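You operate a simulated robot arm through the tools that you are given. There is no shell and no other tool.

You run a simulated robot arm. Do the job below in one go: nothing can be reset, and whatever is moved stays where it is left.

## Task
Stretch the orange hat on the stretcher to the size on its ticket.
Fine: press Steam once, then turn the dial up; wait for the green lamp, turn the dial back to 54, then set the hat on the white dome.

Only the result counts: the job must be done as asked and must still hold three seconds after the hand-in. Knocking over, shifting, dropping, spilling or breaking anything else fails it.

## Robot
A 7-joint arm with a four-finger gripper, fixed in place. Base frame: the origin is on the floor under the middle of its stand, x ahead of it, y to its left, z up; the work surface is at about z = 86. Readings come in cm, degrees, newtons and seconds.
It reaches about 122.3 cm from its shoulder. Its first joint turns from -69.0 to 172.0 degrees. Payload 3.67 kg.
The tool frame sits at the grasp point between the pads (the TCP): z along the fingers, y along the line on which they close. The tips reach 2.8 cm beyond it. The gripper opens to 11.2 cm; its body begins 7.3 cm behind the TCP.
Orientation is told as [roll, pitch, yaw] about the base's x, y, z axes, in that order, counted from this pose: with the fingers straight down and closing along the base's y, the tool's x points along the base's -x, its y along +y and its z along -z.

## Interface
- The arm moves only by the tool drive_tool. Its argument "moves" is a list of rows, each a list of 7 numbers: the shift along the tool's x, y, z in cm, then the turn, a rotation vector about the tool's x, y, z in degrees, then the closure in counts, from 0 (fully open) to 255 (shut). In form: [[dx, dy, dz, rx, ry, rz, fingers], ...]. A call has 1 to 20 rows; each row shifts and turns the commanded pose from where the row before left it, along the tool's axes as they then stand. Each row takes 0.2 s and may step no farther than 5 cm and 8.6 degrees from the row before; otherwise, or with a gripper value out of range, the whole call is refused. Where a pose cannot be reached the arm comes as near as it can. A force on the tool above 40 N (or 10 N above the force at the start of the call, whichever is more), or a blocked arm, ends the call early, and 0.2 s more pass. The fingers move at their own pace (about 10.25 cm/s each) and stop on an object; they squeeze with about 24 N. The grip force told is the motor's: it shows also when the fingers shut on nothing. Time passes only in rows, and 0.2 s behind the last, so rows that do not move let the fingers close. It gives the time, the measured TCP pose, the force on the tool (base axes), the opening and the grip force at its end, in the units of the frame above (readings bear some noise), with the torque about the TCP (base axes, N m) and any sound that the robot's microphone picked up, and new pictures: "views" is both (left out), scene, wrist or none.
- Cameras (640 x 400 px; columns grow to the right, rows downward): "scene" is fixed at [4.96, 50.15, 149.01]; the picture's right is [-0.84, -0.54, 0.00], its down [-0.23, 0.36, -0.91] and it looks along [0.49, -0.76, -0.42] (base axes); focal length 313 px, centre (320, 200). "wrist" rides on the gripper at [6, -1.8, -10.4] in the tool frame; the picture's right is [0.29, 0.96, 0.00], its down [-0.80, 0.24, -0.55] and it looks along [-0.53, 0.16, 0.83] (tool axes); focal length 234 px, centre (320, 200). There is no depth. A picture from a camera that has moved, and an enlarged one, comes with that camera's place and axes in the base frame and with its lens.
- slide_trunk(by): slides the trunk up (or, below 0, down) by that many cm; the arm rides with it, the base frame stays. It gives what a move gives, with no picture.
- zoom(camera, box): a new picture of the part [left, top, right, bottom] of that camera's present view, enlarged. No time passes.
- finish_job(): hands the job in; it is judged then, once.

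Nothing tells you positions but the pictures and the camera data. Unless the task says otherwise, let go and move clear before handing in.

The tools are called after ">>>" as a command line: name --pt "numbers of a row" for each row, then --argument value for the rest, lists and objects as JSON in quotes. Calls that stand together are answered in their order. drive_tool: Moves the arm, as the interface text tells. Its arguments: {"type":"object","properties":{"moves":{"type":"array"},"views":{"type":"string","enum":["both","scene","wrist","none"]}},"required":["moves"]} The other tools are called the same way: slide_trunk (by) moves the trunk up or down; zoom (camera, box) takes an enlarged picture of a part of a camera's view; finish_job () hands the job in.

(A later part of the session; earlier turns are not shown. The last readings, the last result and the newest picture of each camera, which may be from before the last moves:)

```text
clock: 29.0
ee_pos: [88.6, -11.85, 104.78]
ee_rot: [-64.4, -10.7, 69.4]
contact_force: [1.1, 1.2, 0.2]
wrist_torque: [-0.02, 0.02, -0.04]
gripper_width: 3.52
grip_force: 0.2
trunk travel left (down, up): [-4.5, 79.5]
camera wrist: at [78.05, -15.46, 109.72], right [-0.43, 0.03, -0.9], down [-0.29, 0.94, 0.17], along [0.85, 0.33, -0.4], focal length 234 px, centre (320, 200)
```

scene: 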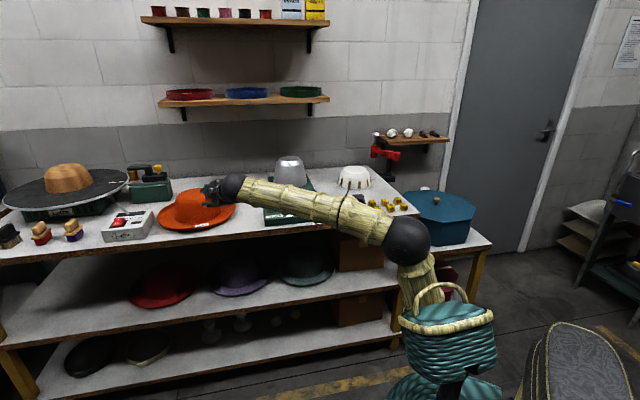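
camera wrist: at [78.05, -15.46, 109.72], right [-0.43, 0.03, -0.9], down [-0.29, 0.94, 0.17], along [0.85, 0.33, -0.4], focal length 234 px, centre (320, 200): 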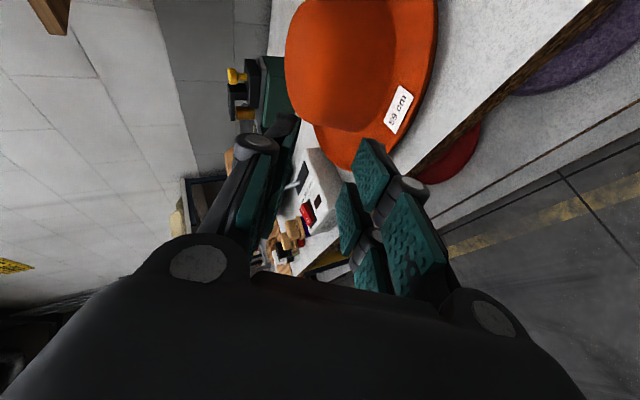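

The arm now follows commands again. I'll level the hand's roll and test how far the wrist bends to the left, in free space above the aisle.

>>> drive_tool --pt "0 0 -3 0 0 -5.9 175" --pt "0 0 -3 0 0 -5.9 175" --pt "0 0 -3 0 0 0 175" --pt "0 0 -3 0 0 0 175" --views "none"

```text
clock: 30.0
ee_pos: [78.59, -9.23, 109.94]
ee_rot: [-64.8, 0.1, 74.3]
contact_force: [0.4, 0.4, -1.0]
wrist_torque: [0.0, -0.02, 0.03]
gripper_width: 3.53
grip_force: 0.2
trunk travel left (down, up): [-4.5, 79.5]
```

Roll is levelled. Now testing a left turn of the hand by about 34°.

>>> drive_tool --pt "0 0 0 0 -7.69 -3.62 175" --pt "0 0 0 0 -7.69 -3.62 175" --pt "0 0 0 0 -7.69 -3.62 175" --pt "0 0 0 0 -7.69 -3.62 175" --views "scene"

```text
clock: 31.0
ee_pos: [78.2, -9.17, 109.9]
ee_rot: [-64.8, 0.1, 108.4]
contact_force: [-0.6, 0.6, 0.5]
wrist_torque: [-0.01, -0.01, -0.02]
gripper_width: 3.49
grip_force: 0.1
trunk travel left (down, up): [-4.5, 79.5]
```

scene: 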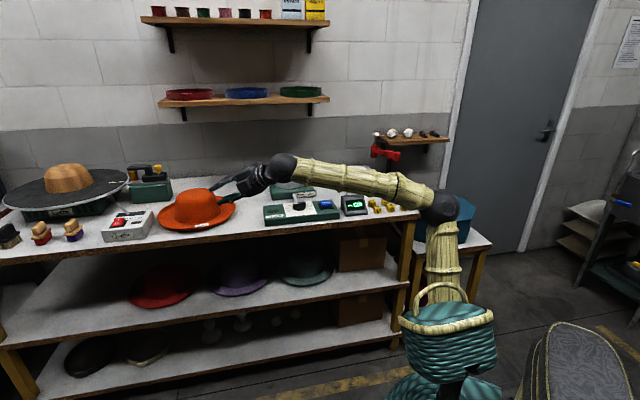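

The left turn works cleanly. I'll turn further to see how much is available.

>>> drive_tool --pt "0 0 0 0 -7.69 -3.62 175" --pt "0 0 0 0 -7.69 -3.62 175" --pt "0 0 0 0 -7.69 -3.62 175" --pt "0 0 0 0 -7.69 -3.62 175" --views "both"

```text
clock: 32.0
ee_pos: [78.14, -9.2, 109.8]
ee_rot: [-64.7, 0.0, 142.4]
contact_force: [-0.2, 0.8, 0.7]
wrist_torque: [-0.01, 0.0, -0.04]
gripper_width: 3.51
grip_force: 0.1
trunk travel left (down, up): [-4.5, 79.5]
camera wrist: at [77.62, -19.76, 115.95], right [-0.02, -0.5, -0.87], down [-1.0, 0.01, 0.02], along [0.0, 0.87, -0.5], focal length 234 px, centre (320, 200)
```

scene: 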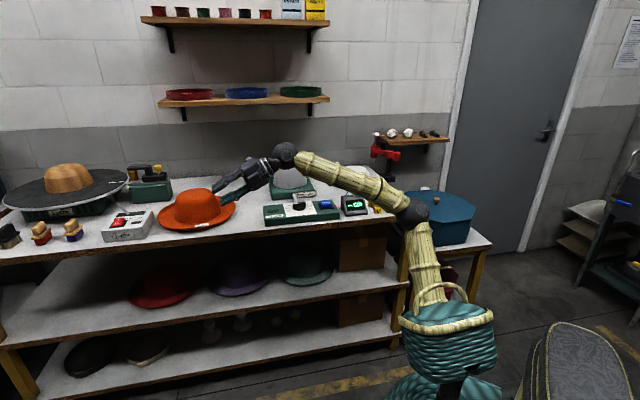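
wrist: 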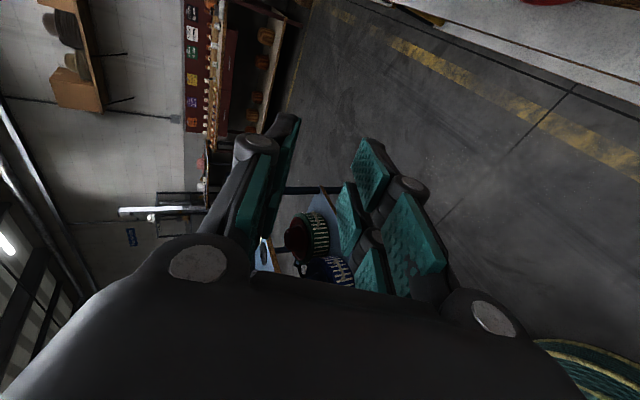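

The wrist turns freely left, so the limit seems to be in the last joint's roll. I'll come back to radial and flip the hand 180° about its own axis, which should free up turning right.

>>> drive_tool --pt "0 0 0 0 7.69 3.62 175" --pt "0 0 0 0 7.69 3.62 175" --pt "0 0 0 0 7.69 3.62 175" --pt "0 0 0 0 7.69 3.62 175" --pt "0 0 0 0 7.69 3.62 175" --pt "0 0 0 0 7.69 3.62 175" --pt "0 0 0 0 7.69 3.62 175" --pt "0 0 0 0 0 -8.5 175" --pt "0 0 0 0 0 -8.5 175" --pt "0 0 0 0 0 -8.5 175" --pt "0 0 0 0 0 -8.5 175" --pt "0 0 0 0 0 -8.5 175" --pt "0 0 0 0 0 -8.5 175" --pt "0 0 0 0 0 -8.5 175" --pt "0 0 0 0 0 -8.5 175" --pt "0 0 0 0 0 -8.5 175" --pt "0 0 0 0 0 -8.5 175" --views "scene"

```text
clock: 35.6
ee_pos: [78.21, -9.12, 109.84]
ee_rot: [-10.1, 64.3, 161.6]
contact_force: [0.1, -0.1, 0.5]
wrist_torque: [-0.01, 0.02, 0.01]
gripper_width: 3.53
grip_force: 0.1
trunk travel left (down, up): [-4.5, 79.5]
```

scene: 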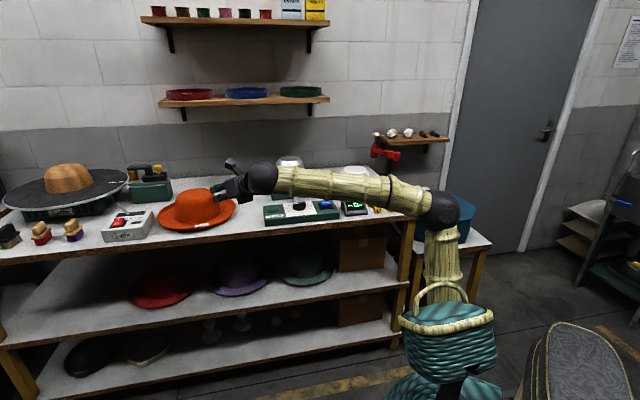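

Half the flip went through without a block; continuing.

>>> drive_tool --pt "0 0 0 0 0 -8.5 175" --pt "0 0 0 0 0 -8.5 175" --pt "0 0 0 0 0 -8.5 175" --pt "0 0 0 0 0 -8.5 175" --pt "0 0 0 0 0 -8.5 175" --pt "0 0 0 0 0 -8.5 175" --pt "0 0 0 0 0 -8.5 175" --pt "0 0 0 0 0 -8.5 175" --pt "0 0 0 0 0 -8.5 175" --pt "0 0 0 0 0 -8.5 175" --pt "0 0 0 0 0 -8.5 175" --views "both"

```text
clock: 38.0
ee_pos: [78.19, -9.1, 109.84]
ee_rot: [59.0, 34.1, -115.8]
contact_force: [-0.4, -0.2, 0.0]
wrist_torque: [-0.04, 0.03, -0.01]
gripper_width: 3.5
grip_force: 0.1
out of reach, approached as far as the arm can: row 8, 9, 10, 11
trunk travel left (down, up): [-4.5, 79.5]
camera wrist: at [70.52, -2.43, 116.39], right [0.35, -0.41, 0.84], down [-0.72, -0.69, -0.04], along [0.6, -0.6, -0.54], focal length 234 px, centre (320, 200)
```

scene: 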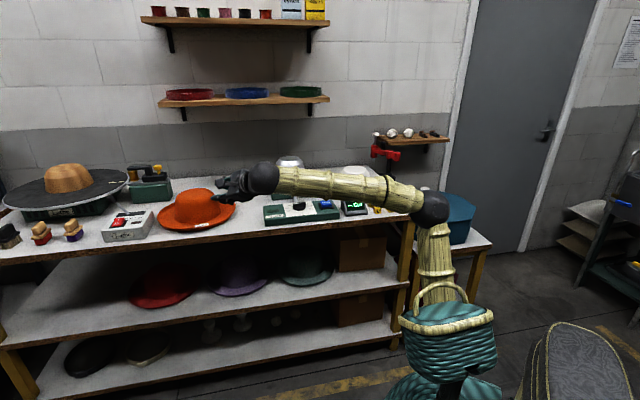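
wrist: 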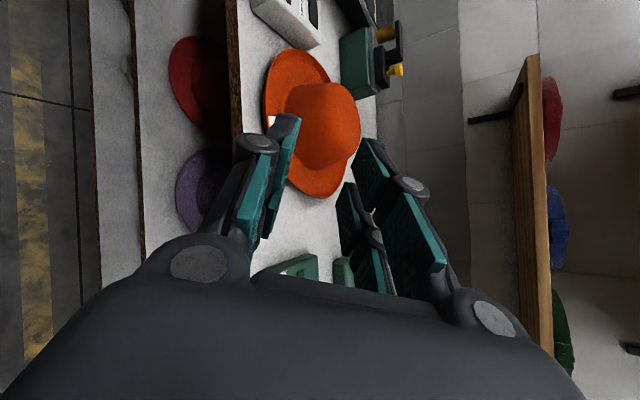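

The flip hits the last joint's stop 38° short, so it isn't the way. The earlier block came from turning while the wrist was nearly straight; I'll unroll, bend the hand well down first, then turn right, and only then pitch up.

>>> drive_tool --pt "0 0 0 0 0 8.4 175" --pt "0 0 0 0 0 8.4 175" --pt "0 0 0 0 0 8.4 175" --pt "0 0 0 0 0 8.4 175" --pt "0 0 0 0 0 8.4 175" --pt "0 0 0 0 0 8.4 175" --pt "0 0 0 0 0 8.4 175" --pt "0 0 0 0 0 8.4 175" --pt "0 0 0 0 0 8.4 175" --pt "0 0 0 0 0 8.4 175" --pt "0 0 0 0 0 8.4 175" --pt "0 0 0 0 0 8.4 175" --pt "0 0 0 0 0 8.4 175" --pt "0 0 0 0 0 8.4 175" --pt "0 0 0 0 0 8.4 175" --pt "0 0 0 0 0 8.4 175" --pt "0 0 0 0 0 8.4 175" --pt "0 0 0 -8.4 0 0 175" --pt "0 0 0 -8.4 0 0 175" --pt "0 0 0 -8.4 0 0 175" --views "none"

```text
clock: 42.2
ee_pos: [78.14, -9.06, 109.8]
ee_rot: [-39.5, -1.1, 82.3]
contact_force: [-1.2, -0.1, 0.7]
wrist_torque: [0.02, -0.02, 0.01]
gripper_width: 3.51
grip_force: 0.1
trunk travel left (down, up): [-4.5, 79.5]
```

Now turning right about the vertical with the hand well bent, then pitching up.

>>> drive_tool --pt "0 0 0 0 5.41 6.55 175" --pt "0 0 0 0 5.41 6.55 175" --pt "0 0 0 0 5.41 6.55 175" --pt "0 0 0 0 5.41 6.55 175" --pt "0 0 0 0 5.41 6.55 175" --views "none"

>>> drive_tool --pt "0 0 0 6 0 0 175" --pt "0 0 0 6 0 0 175" --pt "0 0 0 6 0 0 175" --pt "0 0 0 6 0 0 175" --pt "0 0 0 6 0 0 175" --views "both"

```text
clock: 43.4
ee_pos: [78.11, -9.07, 109.85]
ee_rot: [-38.9, -0.7, 39.7]
contact_force: [-0.1, -0.4, -0.3]
wrist_torque: [0.04, -0.02, 0.02]
gripper_width: 3.51
grip_force: 0.0
trunk travel left (down, up): [-4.5, 79.5]
```

```text
clock: 44.8
ee_pos: [79.47, -15.92, 109.76]
ee_rot: [-63.7, -3.6, 38.1]
contact_force: [0.5, -0.7, -0.3]
wrist_torque: [-0.02, 0.0, 0.0]
gripper_width: 3.53
grip_force: 0.0
out of reach, approached as far as the arm can: row 5
trunk travel left (down, up): [-4.5, 79.5]
stopped in row 5: the arm was blocked; the commanded pose is now the measured one
camera wrist: at [69.11, -13.21, 115.57], right [-0.44, 0.19, -0.88], down [0.25, 0.96, 0.08], along [0.86, -0.19, -0.48], focal length 234 px, centre (320, 200)
```

scene: 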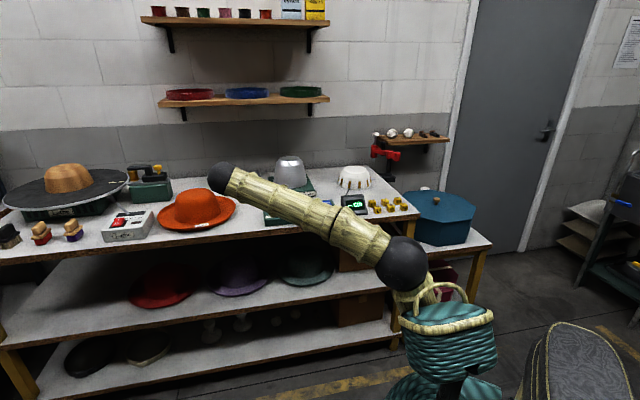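
wrist: 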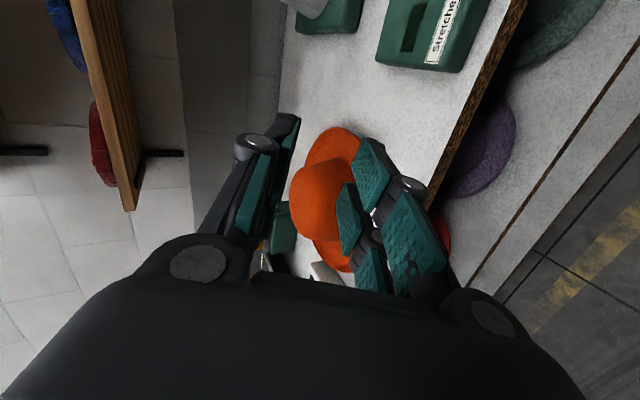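

The right-hand bend stays blocked but the left one is free, so I'll use the raised right side of the brim, coming in with the hand turned left. First I'll swing the hand round to azimuth about +20° in free space.

>>> drive_tool --pt "0 0 0 -8 0 0 175" --pt "0 0 0 -8 0 0 175" --pt "0 0 0 -8 0 0 175" --pt "0 0 0 0 -4.95 -6.1 175" --pt "0 0 0 0 -4.95 -6.1 175" --pt "0 0 0 0 -4.95 -6.1 175" --pt "0 0 0 0 -4.95 -6.1 175" --pt "0 0 0 0 -4.95 -6.1 175" --pt "0 0 0 0 -4.95 -6.1 175" --pt "0 0 0 0 -4.95 -6.1 175" --pt "0 0 0 0 -4.95 -6.1 175" --pt "0 0 0 0 -4.95 -6.1 175" --pt "0 0 0 7.5 0 0 175" --pt "0 0 0 7.5 0 0 175" --pt "0 0 0 7.5 0 0 175" --pt "0 0 0 7.5 0 0 175" --views "both"

```text
clock: 48.2
ee_pos: [79.33, -15.62, 109.65]
ee_rot: [-72.8, -0.3, 108.9]
contact_force: [-0.8, 0.0, 0.3]
wrist_torque: [-0.01, 0.04, -0.01]
gripper_width: 3.51
grip_force: 0.0
trunk travel left (down, up): [-4.5, 79.5]
camera wrist: at [72.33, -24.49, 114.43], right [-0.18, -0.36, -0.92], down [-0.83, 0.56, -0.06], along [0.53, 0.75, -0.4], focal length 234 px, centre (320, 200)
```

scene: 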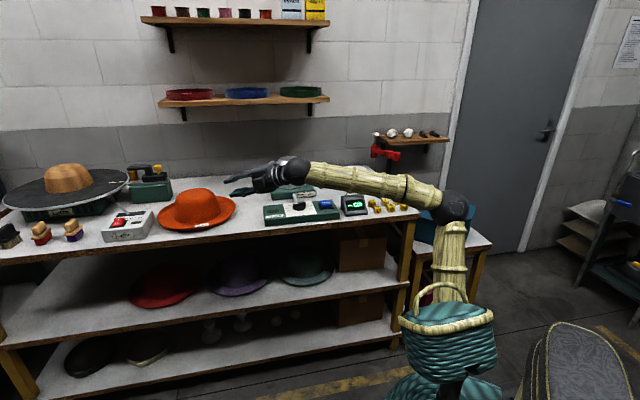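
wrist: 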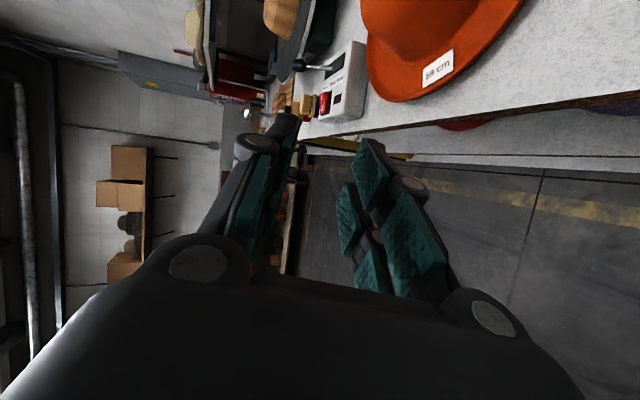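

Good: azimuth +19°, pitch -17° with no block. Moving across at height to a standoff on the hat's right.

>>> drive_tool --pt "4.5 0 1.4 0 0 0 175" --pt "4.5 0 1.4 0 0 0 175" --pt "4.5 0 1.4 0 0 0 175" --pt "4.5 0 1.4 0 0 0 175" --pt "4.5 0 1.4 0 0 0 175" --pt "4.5 0 1.4 0 0 0 175" --pt "0 3.5 0 0 0 0 175" --pt "0 3.5 0 0 0 0 175" --views "both"

>>> zoom --camera "wrist" --box '[240, 20, 400, 200]'

>>> zoom --camera "scene" --box '[150, 160, 330, 260]'

```text
clock: 50.0
ee_pos: [93.71, -39.69, 100.3]
ee_rot: [-72.6, -0.3, 108.9]
contact_force: [-0.4, 1.1, -0.1]
wrist_torque: [0.02, 0.03, -0.02]
gripper_width: 3.53
grip_force: 0.2
trunk travel left (down, up): [-4.5, 79.5]
camera wrist: at [86.76, -48.47, 105.21], right [-0.18, -0.36, -0.92], down [-0.83, 0.56, -0.06], along [0.53, 0.75, -0.4], focal length 234 px, centre (320, 200)
```

scene: 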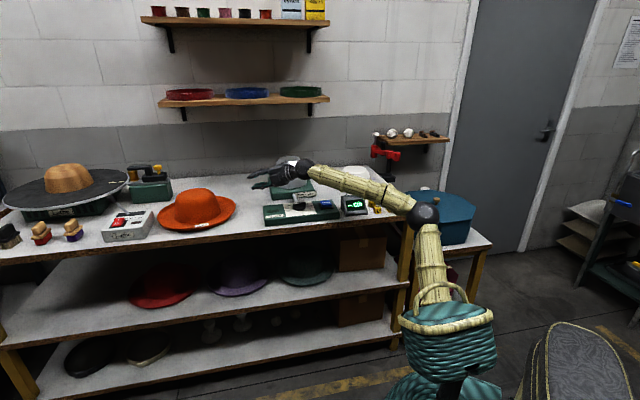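
wrist: 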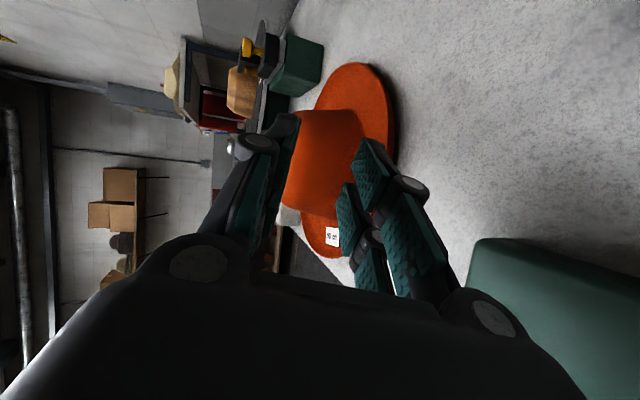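

```text
2.22 times, centred on (320, 110) of wrist
camera zoom: at [86.76, -48.47, 105.21], right [-0.18, -0.36, -0.92], down [-0.83, 0.56, -0.06], along [0.53, 0.75, -0.4], focal length 520 px, centre (320, 400)
```

zoom: 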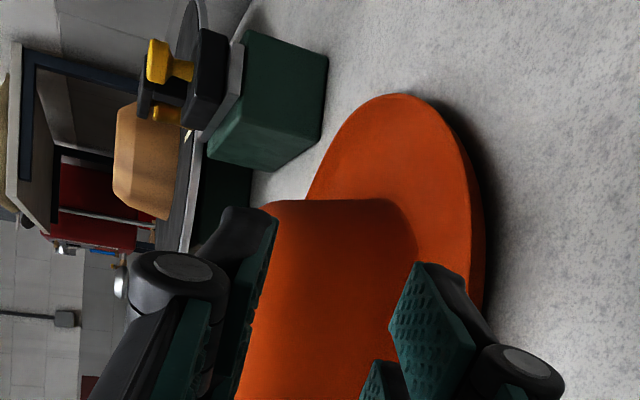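

```text
3.56 times, centred on (240, 210) of scene
camera zoom: at [4.96, 50.15, 149.01], right [-0.84, -0.54, 0.0], down [-0.23, 0.36, -0.91], along [0.49, -0.76, -0.42], focal length 1114 px, centre (604, 164)
```

zoom: 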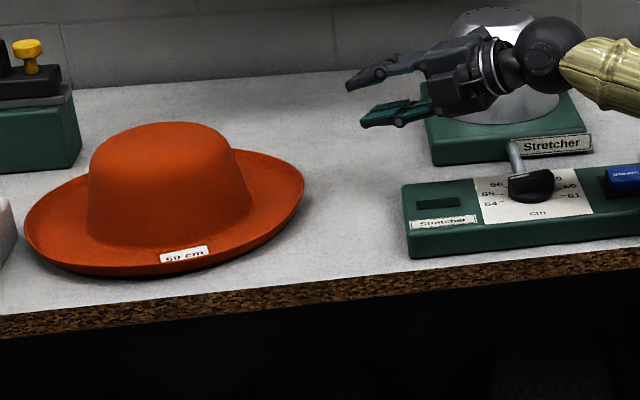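

The gap under the right side is only about 1.5 cm, marginal for the fingertips. Instead I'll press closed fingertips gently on the front brim and drag the hat toward the bench edge so its brim overhangs; first raise the trunk, pitch down and close the fingers.

>>> slide_trunk --by 30

>>> drive_tool --pt "0 0 0 -8.5 0 0 255" --pt "0 0 0 -8.5 0 0 255" --pt "0 0 0 -8.5 0 0 255" --pt "0 0 0 -8.5 0 0 255" --pt "0 0 0 -8.5 0 0 255" --pt "0 0 0 0 3.75 6.5 255" --pt "0 0 0 0 3.75 6.5 255" --pt "0 0 0 0 3.75 6.5 255" --pt "0 0 0 0 3.75 6.5 255" --pt "-4.9 0 0 0 0 0 255" --pt "-4.9 0 0 0 0 0 255" --pt "-4.9 0 0 0 0 0 255" --pt "-4.9 0 0 0 0 0 255" --views "both"

```text
clock: 53.0
ee_pos: [93.7, -39.68, 130.4]
ee_rot: [-72.6, -0.4, 108.9]
contact_force: [-0.4, -0.1, 0.9]
wrist_torque: [0.01, 0.04, 0.02]
gripper_width: 3.52
grip_force: 0.1
trunk travel left (down, up): [-34.5, 49.5]
```

```text
clock: 55.8
ee_pos: [98.03, -20.6, 130.34]
ee_rot: [-29.8, -0.3, 78.9]
contact_force: [-0.2, 0.4, -0.4]
wrist_torque: [-0.01, 0.04, -0.04]
gripper_width: 0.01
grip_force: 23.7
trunk travel left (down, up): [-34.5, 49.5]
camera wrist: at [93.29, -25.92, 140.37], right [-0.87, -0.12, -0.48], down [-0.32, 0.87, 0.36], along [0.37, 0.47, -0.8], focal length 234 px, centre (320, 200)
```

scene: 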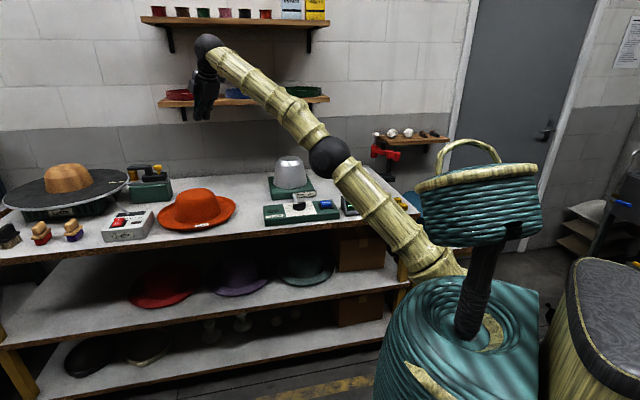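
wrist: 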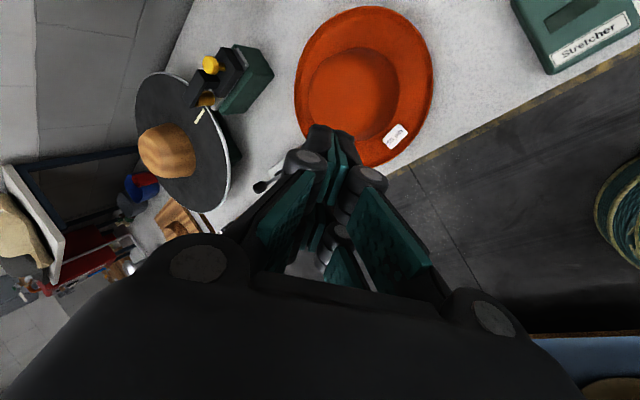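

The hand is above the hat's front, fingers shut. I'll zoom in on the hat from above to confirm its shape before pressing.

>>> zoom --camera "wrist" --box '[280, 0, 450, 180]'

```text
2.22 times, centred on (365, 90) of wrist
camera zoom: at [93.29, -25.92, 140.37], right [-0.87, -0.12, -0.48], down [-0.32, 0.87, 0.36], along [0.37, 0.47, -0.8], focal length 520 px, centre (220, 444)
```

zoom: 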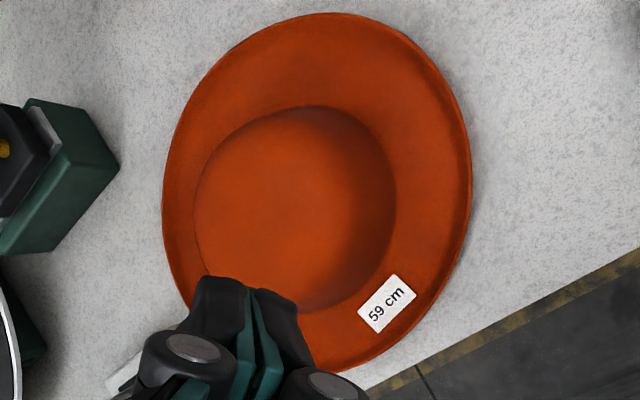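

The hat's plan view agrees with my circle (centre 112.9, -22, radius 15.7). Lowering the closed fingertips to about 2 cm over the front brim, clear of the ticket.

>>> drive_tool --pt "0 2.25 4.17 0 0 0 255" --pt "0 2.25 4.17 0 0 0 255" --pt "0 2.25 4.17 0 0 0 255" --pt "0 2.25 4.17 0 0 0 255" --pt "0 2.25 4.17 0 0 0 255" --pt "0 2.25 4.17 0 0 0 255" --pt "0 2.25 4.17 0 0 0 255" --pt "0 2.25 4.17 0 0 0 255" --views "both"

>>> zoom --camera "scene" --box '[140, 170, 260, 240]'

```text
clock: 57.6
ee_pos: [98.89, -20.4, 92.62]
ee_rot: [-30.0, -0.3, 79.0]
contact_force: [0.6, -1.0, -0.3]
wrist_torque: [0.04, 0.04, 0.01]
gripper_width: 0.0
grip_force: 24.0
trunk travel left (down, up): [-34.5, 49.5]
camera wrist: at [94.1, -25.7, 102.51], right [-0.87, -0.12, -0.48], down [-0.32, 0.87, 0.37], along [0.38, 0.47, -0.8], focal length 234 px, centre (320, 200)
```

scene: 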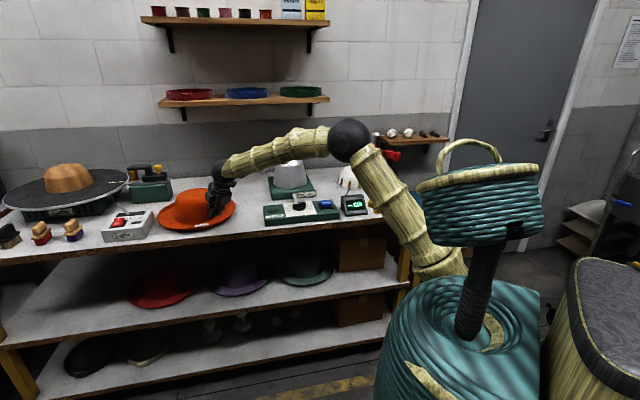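
wrist: 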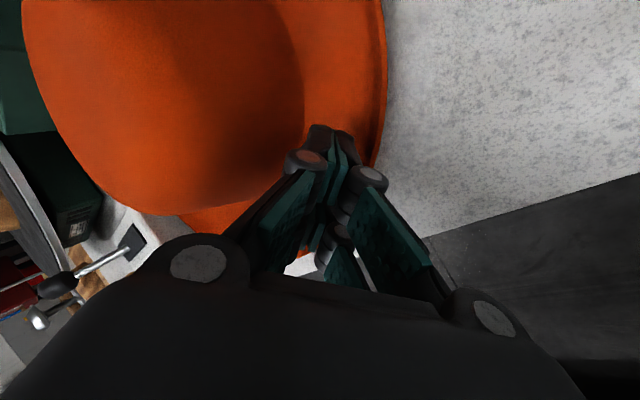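

```text
5.33 times, centred on (200, 205) of scene
camera zoom: at [4.96, 50.15, 149.01], right [-0.84, -0.54, 0.0], down [-0.23, 0.36, -0.91], along [0.49, -0.76, -0.42], focal length 1671 px, centre (960, 173)
```

zoom: 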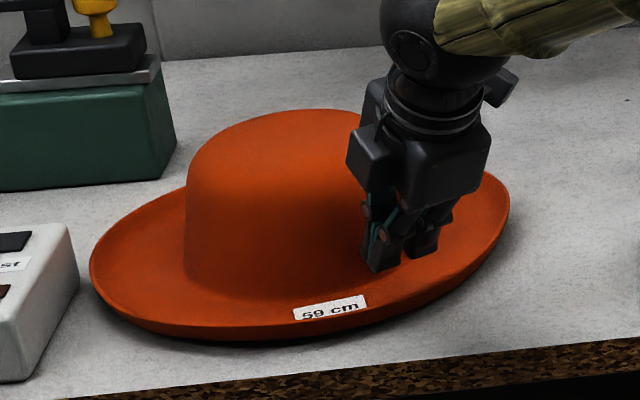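

Fingertips hover just above the brim between the ticket and the crown foot. Lowering in half-centimetre steps while watching the force.

>>> drive_tool --pt "0 0.25 0.433 0 0 0 255" --pt "0 0.25 0.433 0 0 0 255" --pt "0 0.25 0.433 0 0 0 255" --pt "0 0.25 0.433 0 0 0 255" --views "none"

>>> drive_tool --pt "0 0.15 0.26 0 0 0 255" --pt "0 0.15 0.26 0 0 0 255" --views "none"

```text
clock: 58.6
ee_pos: [98.63, -20.55, 91.27]
ee_rot: [-30.4, -0.4, 78.8]
contact_force: [7.3, -1.4, 21.3]
wrist_torque: [-0.61, -0.11, 0.2]
gripper_width: 0.02
grip_force: 23.9
trunk travel left (down, up): [-34.5, 49.5]
```

```text
clock: 59.1
ee_pos: [98.73, -20.45, 91.3]
ee_rot: [-30.8, -0.4, 78.8]
contact_force: [4.1, -1.0, 12.8]
wrist_torque: [-0.39, -0.08, 0.1]
gripper_width: 0.02
grip_force: 23.6
trunk travel left (down, up): [-34.5, 49.5]
stopped in row 2: the force on the tool passed its limit at 43 N (the readings are from after the stop); the commanded pose is now the measured one
```

Contact came at TCP z 91.3 with about 20 N. Let me look at what is touching.

>>> drive_tool --pt "0 0 0 0 0 0 255" --views "both"

>>> zoom --camera "scene" --box '[140, 170, 260, 240]'

>>> zoom --camera "wrist" --box '[260, 80, 420, 220]'

```text
clock: 59.5
ee_pos: [98.79, -20.64, 91.28]
ee_rot: [-30.7, -0.4, 78.9]
contact_force: [6.6, -1.9, 21.5]
wrist_torque: [-0.57, -0.11, 0.15]
gripper_width: 0.02
grip_force: 23.4
trunk travel left (down, up): [-34.5, 49.5]
camera wrist: at [93.9, -25.81, 101.11], right [-0.86, -0.12, -0.49], down [-0.33, 0.87, 0.36], along [0.39, 0.47, -0.79], focal length 234 px, centre (320, 200)
```

scene: 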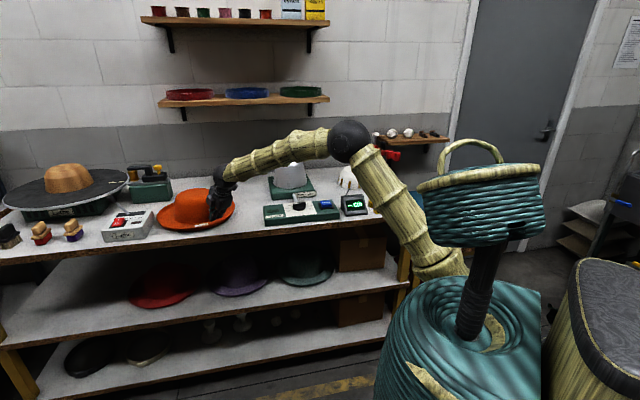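
wrist: 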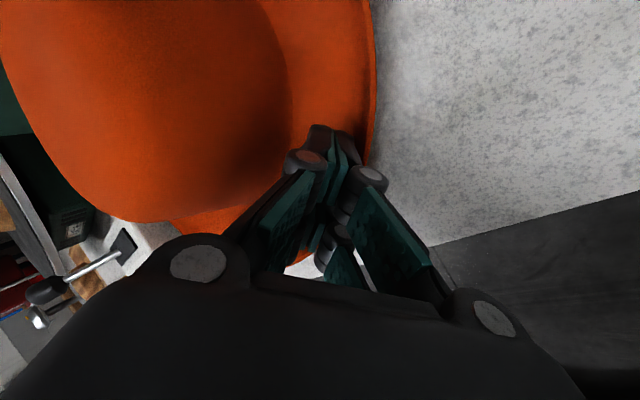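

```text
5.33 times, centred on (200, 205) of scene
camera zoom: at [4.96, 50.15, 149.01], right [-0.84, -0.54, 0.0], down [-0.23, 0.36, -0.91], along [0.49, -0.76, -0.42], focal length 1671 px, centre (960, 173)
```

zoom: 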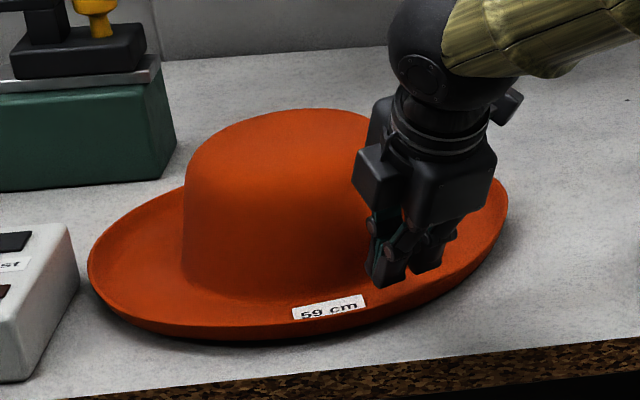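

```text
2.86 times, centred on (340, 150) of wrist
camera zoom: at [93.9, -25.81, 101.11], right [-0.86, -0.12, -0.49], down [-0.33, 0.87, 0.36], along [0.39, 0.47, -0.79], focal length 669 px, centre (263, 343)
```

zoom: 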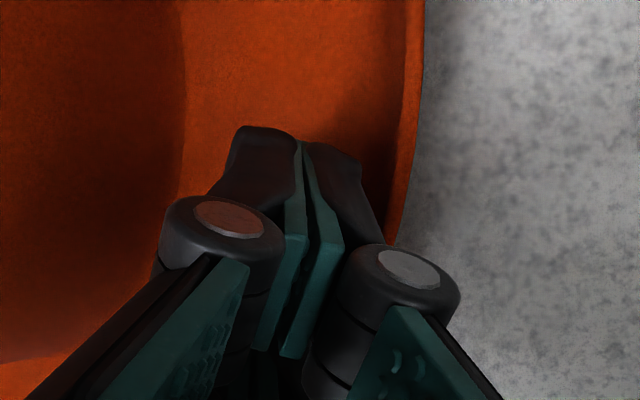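

The tips rest on the front brim with about 20 N. I'll ease off slightly and try dragging 3 cm toward the bench edge to see whether the hat follows.

>>> drive_tool --pt "0 -0.05 -0.087 0 0 0 255" --pt "-0.157 0.856 -0.494 0 0 0 255" --pt "-0.157 0.856 -0.494 0 0 0 255" --pt "-0.157 0.856 -0.494 0 0 0 255" --views "both"

>>> zoom --camera "scene" --box '[140, 170, 260, 240]'

```text
clock: 60.5
ee_pos: [95.87, -19.55, 91.31]
ee_rot: [-30.6, -0.4, 78.9]
contact_force: [4.9, -1.3, 26.6]
wrist_torque: [-0.71, -0.08, 0.09]
gripper_width: 0.0
grip_force: 23.9
trunk travel left (down, up): [-34.5, 49.5]
camera wrist: at [90.95, -24.74, 101.14], right [-0.86, -0.12, -0.49], down [-0.33, 0.87, 0.36], along [0.38, 0.47, -0.79], focal length 234 px, centre (320, 200)
```

scene: 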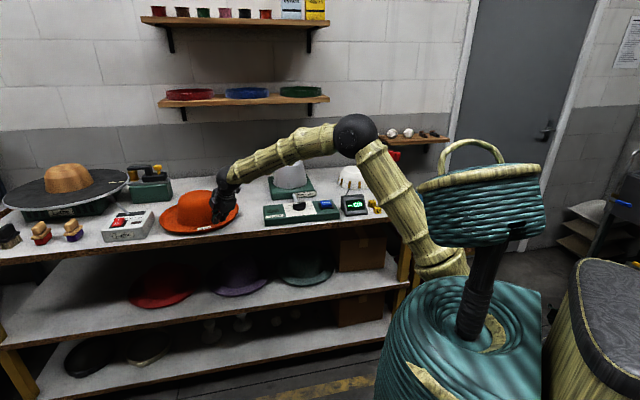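
wrist: 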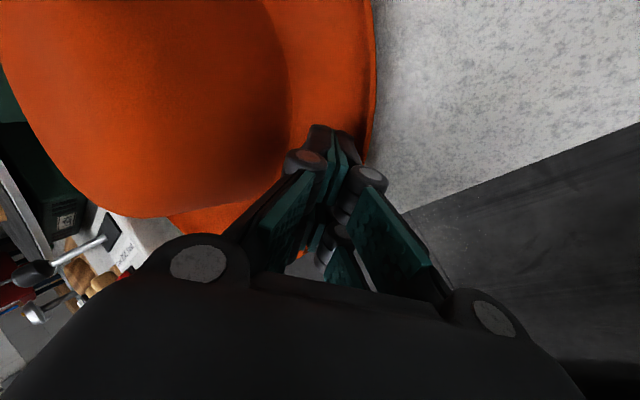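

```text
5.33 times, centred on (200, 205) of scene
camera zoom: at [4.96, 50.15, 149.01], right [-0.84, -0.54, 0.0], down [-0.23, 0.36, -0.91], along [0.49, -0.76, -0.42], focal length 1671 px, centre (960, 173)
```

zoom: 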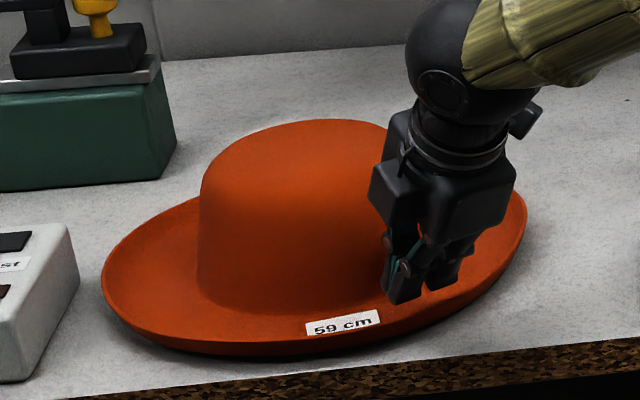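

The hat follows the fingertips nicely. Continuing the drag 6 cm more toward the edge.

>>> drive_tool --pt "-0.157 0.836 -0.529 0 0 0 255" --pt "-0.157 0.856 -0.494 0 0 0 255" --pt "-0.157 0.856 -0.494 0 0 0 255" --pt "-0.157 0.856 -0.494 0 0 0 255" --pt "-0.157 0.856 -0.494 0 0 0 255" --pt "-0.157 0.856 -0.494 0 0 0 255" --views "both"

>>> zoom --camera "scene" --box '[140, 170, 260, 240]'

```text
clock: 61.9
ee_pos: [90.43, -17.38, 91.23]
ee_rot: [-30.8, -0.4, 78.9]
contact_force: [7.2, -4.6, 36.3]
wrist_torque: [-0.92, -0.18, 0.22]
gripper_width: 0.0
grip_force: 24.0
trunk travel left (down, up): [-34.5, 49.5]
camera wrist: at [85.42, -22.71, 101.11], right [-0.86, -0.12, -0.49], down [-0.33, 0.87, 0.36], along [0.39, 0.47, -0.79], focal length 234 px, centre (320, 200)
```

scene: 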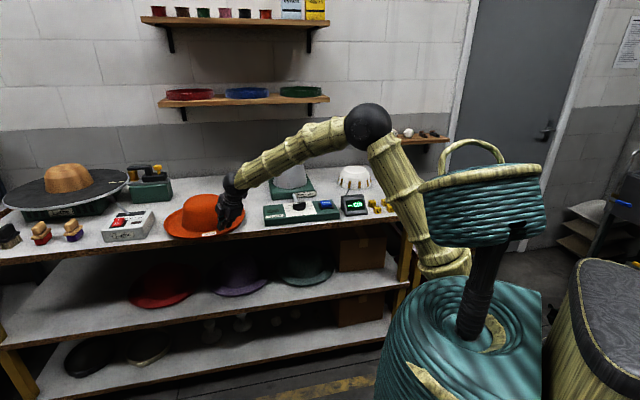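
wrist: 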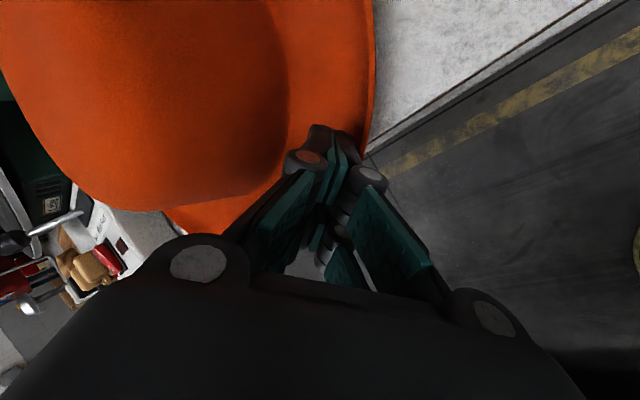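

```text
5.33 times, centred on (200, 205) of scene
camera zoom: at [4.96, 50.15, 149.01], right [-0.84, -0.54, 0.0], down [-0.23, 0.36, -0.91], along [0.49, -0.76, -0.42], focal length 1671 px, centre (960, 173)
```

zoom: 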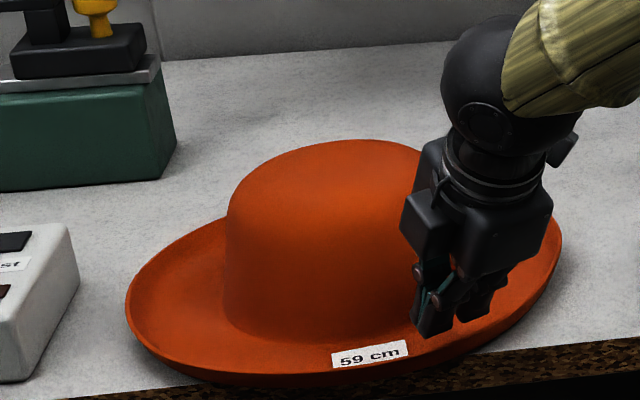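

The brim is now reaching over the bench edge, with force near 36 N. I'll ease up a little and drag 2 cm more.

>>> drive_tool --pt "0 -0.1 -0.17 0 0 0 255" --pt "-0.157 0.836 -0.529 0 0 0 255" --pt "-0.157 0.856 -0.494 0 0 0 255" --views "both"

>>> zoom --camera "scene" --box '[140, 170, 260, 240]'

```text
clock: 62.7
ee_pos: [88.4, -16.81, 91.17]
ee_rot: [-30.3, -0.3, 78.8]
contact_force: [3.1, 1.5, 14.0]
wrist_torque: [-0.3, -0.06, 0.08]
gripper_width: 0.0
grip_force: 23.9
trunk travel left (down, up): [-34.5, 49.5]
camera wrist: at [83.6, -21.99, 101.03], right [-0.87, -0.12, -0.49], down [-0.33, 0.87, 0.36], along [0.38, 0.47, -0.8], focal length 234 px, centre (320, 200)
```

scene: 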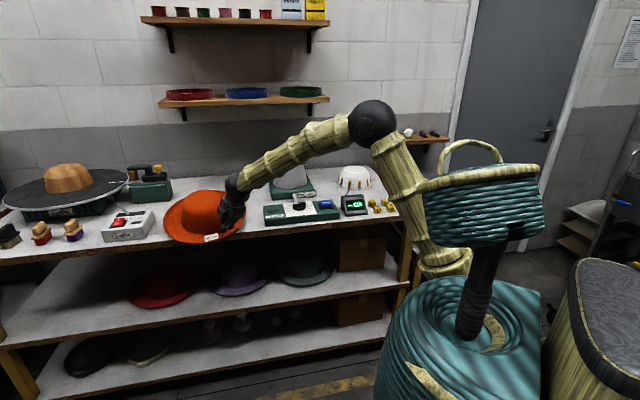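
wrist: 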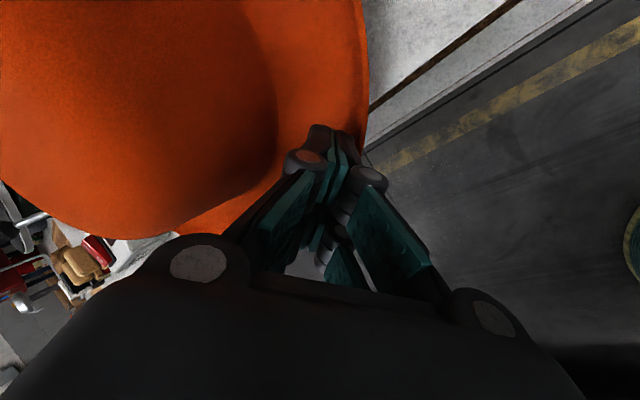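

```text
5.33 times, centred on (200, 205) of scene
camera zoom: at [4.96, 50.15, 149.01], right [-0.84, -0.54, 0.0], down [-0.23, 0.36, -0.91], along [0.49, -0.76, -0.42], focal length 1671 px, centre (960, 173)
```

zoom: 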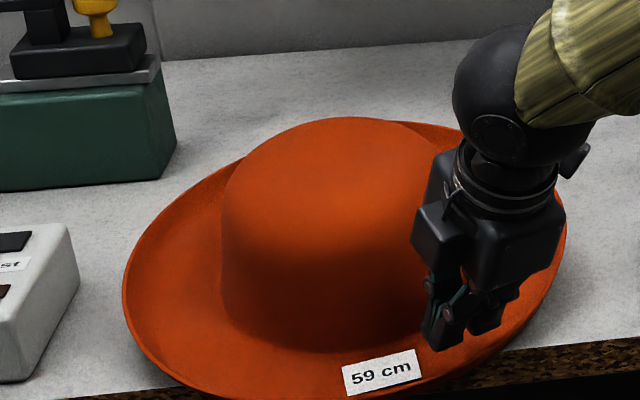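

The hat has begun tipping over the edge under my fingertips, so that's far enough. I'll lift slowly to let it settle back flat.

>>> drive_tool --pt "0 -0.2 -0.35 0 0 0 255" --pt "0 -0.2 -0.35 0 0 0 255" --pt "0 -0.2 -0.35 0 0 0 255" --pt "0 -0.2 -0.35 0 0 0 255" --pt "0 -0.2 -0.35 0 0 0 255" --pt "0 -0.2 -0.35 0 0 0 255" --pt "0 -0.2 -0.35 0 0 0 255" --pt "0 -0.2 -0.35 0 0 0 255" --pt "0 -0.2 -0.35 0 0 0 255" --pt "0 -0.2 -0.35 0 0 0 255" --views "both"

>>> zoom --camera "scene" --box '[140, 170, 260, 240]'

```text
clock: 64.9
ee_pos: [88.48, -16.75, 95.33]
ee_rot: [-30.5, -0.4, 78.9]
contact_force: [-0.6, -0.5, -0.9]
wrist_torque: [-0.01, -0.02, 0.02]
gripper_width: 0.03
grip_force: 23.6
trunk travel left (down, up): [-34.5, 49.5]
camera wrist: at [83.61, -22.06, 105.12], right [-0.86, -0.12, -0.49], down [-0.33, 0.87, 0.36], along [0.38, 0.47, -0.8], focal length 234 px, centre (320, 200)
```

scene: 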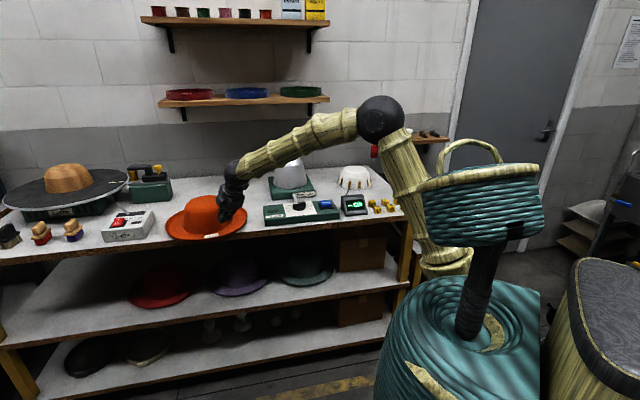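
wrist: 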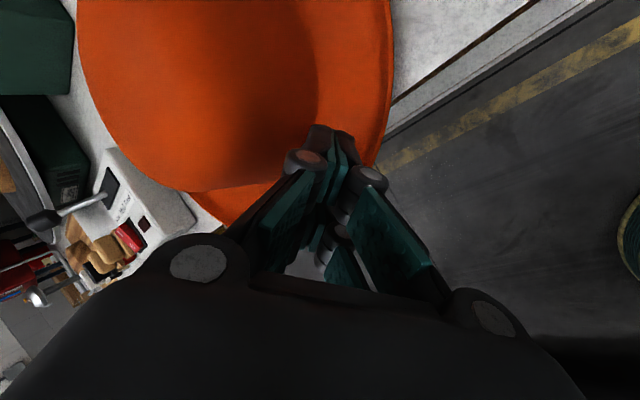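

```text
5.33 times, centred on (200, 205) of scene
camera zoom: at [4.96, 50.15, 149.01], right [-0.84, -0.54, 0.0], down [-0.23, 0.36, -0.91], along [0.49, -0.76, -0.42], focal length 1671 px, centre (960, 173)
```

zoom: 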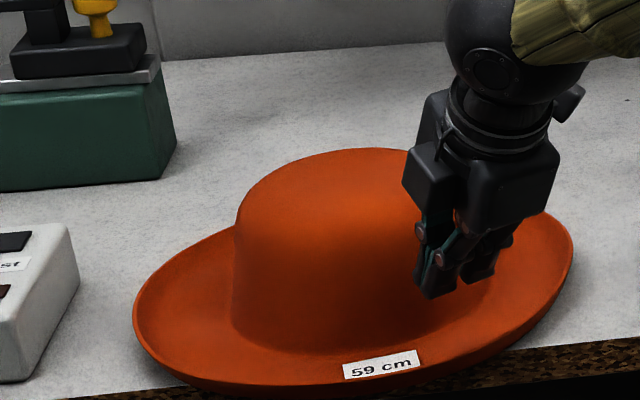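

The hat lies flat again with its front brim overhanging the bench edge (centre now about 103.6, -19.5). I'll back up along the fingers, lower the trunk fully, and pitch the hand up for a pinch on the overhanging brim.

>>> drive_tool --pt "-0.56 -0.11 -4.85 0 0 0 255" --pt "-0.56 -0.11 -4.85 0 0 0 255" --pt "-0.56 -0.11 -4.85 0 0 0 220" --pt "-0.56 -0.11 -4.85 0 0 0 182" --pt "-0.56 -0.11 -4.85 0 0 0 182" --pt "-0.56 -0.11 -4.85 0 0 0 182" --pt "-0.56 -0.11 -4.85 0 0 0 182" --pt "0 0 0 0 2.27 3.9 182" --pt "0 0 0 0 2.27 3.9 182" --views "none"

>>> slide_trunk --by -30

>>> drive_tool --pt "0 0 0 6 0 0 182" --pt "0 0 0 6 0 0 182" --pt "0 0 0 6 0 0 182" --pt "0 0 0 6 0 0 182" --pt "0 0 0 6 0 0 182" --views "both"

```text
clock: 66.9
ee_pos: [72.83, -9.81, 125.0]
ee_rot: [-30.4, -0.4, 69.8]
contact_force: [-0.1, -0.6, -0.2]
wrist_torque: [-0.02, -0.03, 0.0]
gripper_width: 3.19
grip_force: 0.0
trunk travel left (down, up): [-34.5, 49.5]
```

```text
clock: 69.9
ee_pos: [72.95, -9.88, 95.01]
ee_rot: [-30.4, -0.4, 69.9]
contact_force: [-0.4, -1.3, 0.2]
wrist_torque: [0.01, -0.02, 0.02]
gripper_width: 3.19
grip_force: 0.1
trunk travel left (down, up): [-4.5, 79.5]
```

```text
clock: 71.1
ee_pos: [72.87, -9.85, 95.11]
ee_rot: [-60.5, -0.5, 69.9]
contact_force: [-0.1, 0.3, -0.3]
wrist_torque: [0.01, -0.01, 0.0]
gripper_width: 3.19
grip_force: 0.0
trunk travel left (down, up): [-4.5, 79.5]
camera wrist: at [63.1, -12.81, 101.63], right [-0.54, -0.1, -0.84], down [-0.29, 0.95, 0.07], along [0.79, 0.28, -0.54], focal length 234 px, centre (320, 200)
```

scene: 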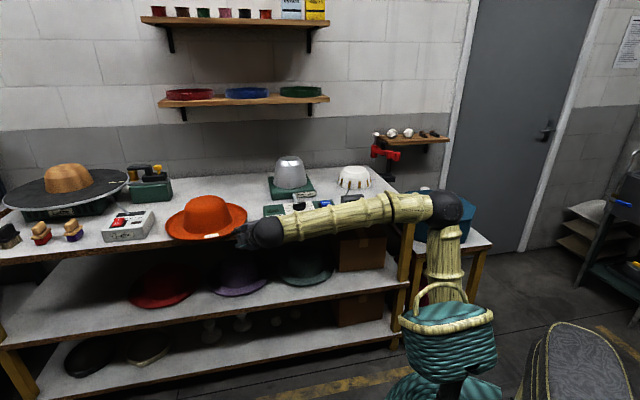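
wrist: 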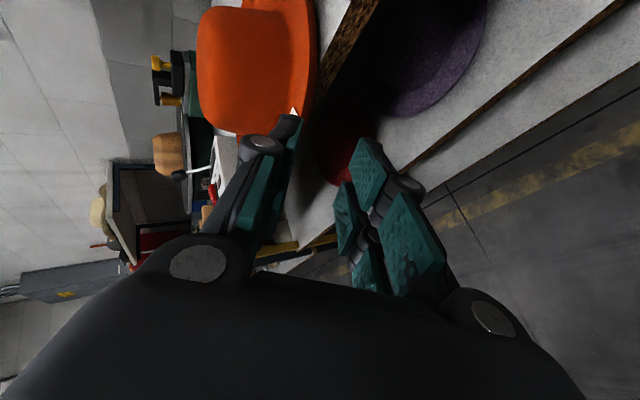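

The hand is at azimuth -20°, pitch -29.5° with no block. I'll lower the trunk the last bit, pitch up 6° more and check the brim against the bench edge.

>>> slide_trunk --by -4

>>> drive_tool --pt "0 0 0 3 0 0 182" --pt "0 0 0 3 0 0 182" --pt "0 0 1 0 0 0 182" --views "both"

>>> zoom --camera "wrist" --box '[180, 0, 420, 200]'

>>> zoom --camera "scene" --box '[150, 180, 290, 260]'

```text
clock: 71.9
ee_pos: [72.84, -9.83, 90.96]
ee_rot: [-60.4, -0.3, 69.9]
contact_force: [-0.4, 0.6, -0.2]
wrist_torque: [-0.02, 0.0, 0.01]
gripper_width: 3.19
grip_force: 0.1
trunk travel left (down, up): [-0.5, 83.5]
```

```text
clock: 72.7
ee_pos: [73.61, -10.18, 90.5]
ee_rot: [-66.4, -0.4, 69.9]
contact_force: [-0.3, -0.3, 0.1]
wrist_torque: [0.02, 0.0, -0.01]
gripper_width: 3.2
grip_force: 0.1
trunk travel left (down, up): [-0.5, 83.5]
camera wrist: at [63.22, -12.89, 96.32], right [-0.46, -0.13, -0.88], down [-0.29, 0.96, 0.01], along [0.84, 0.26, -0.48], focal length 234 px, centre (320, 200)
```

scene: 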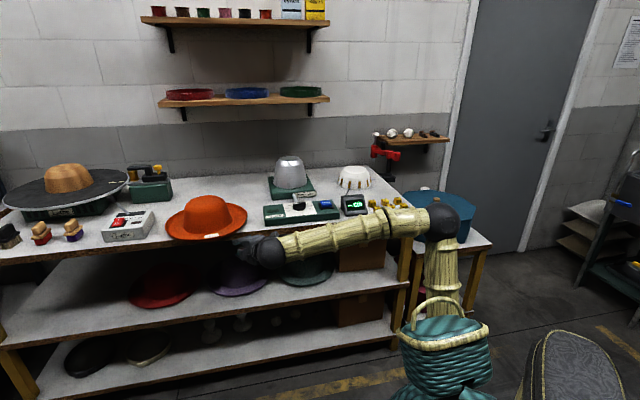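
wrist: 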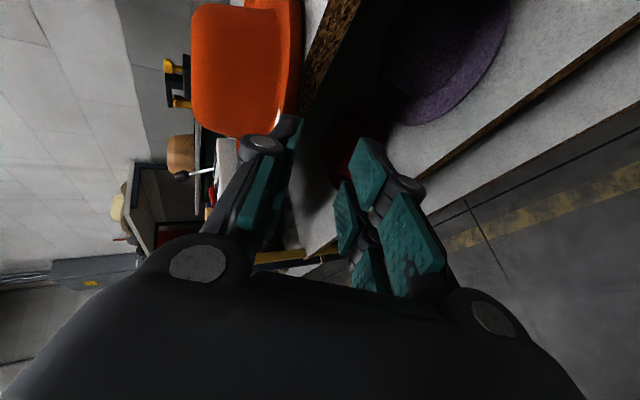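

```text
2.00 times, centred on (300, 100) of wrist
camera zoom: at [63.22, -12.89, 96.32], right [-0.46, -0.13, -0.88], down [-0.29, 0.96, 0.01], along [0.84, 0.26, -0.48], focal length 468 px, centre (360, 400)
```

zoom: 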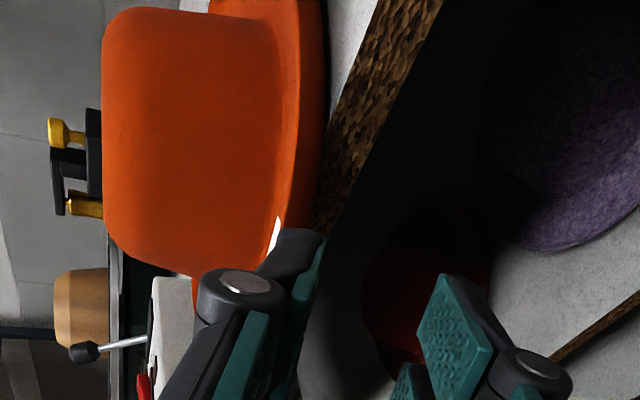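

```text
4.57 times, centred on (220, 220) of scene
camera zoom: at [4.96, 50.15, 149.01], right [-0.84, -0.54, 0.0], down [-0.23, 0.36, -0.91], along [0.49, -0.76, -0.42], focal length 1432 px, centre (777, 109)
```

zoom: 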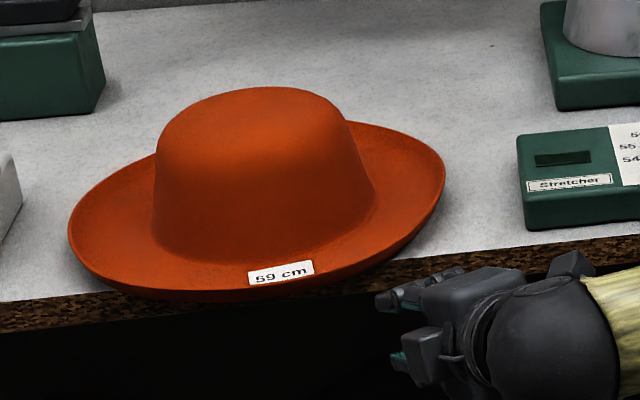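

The view shows roughly 3 cm of brim overhanging. A slightly more leftward-to-right approach (azimuth about -30°) gives more overhang for both fingers, so I'll try turning 10° more and moving to a closer standoff.

>>> drive_tool --pt "0 0 0 0 2.3 1.0 182" --pt "0 0 0 0 2.3 1.0 182" --pt "0 0 0 0 2.3 1.0 182" --pt "0 0 0 0 2.3 1.0 182" --views "none"

```text
clock: 73.7
ee_pos: [73.75, -10.32, 90.47]
ee_rot: [-66.4, -0.4, 59.8]
contact_force: [-0.5, -0.6, -0.2]
wrist_torque: [0.0, -0.02, 0.01]
gripper_width: 3.19
grip_force: 0.0
trunk travel left (down, up): [-0.5, 83.5]
```

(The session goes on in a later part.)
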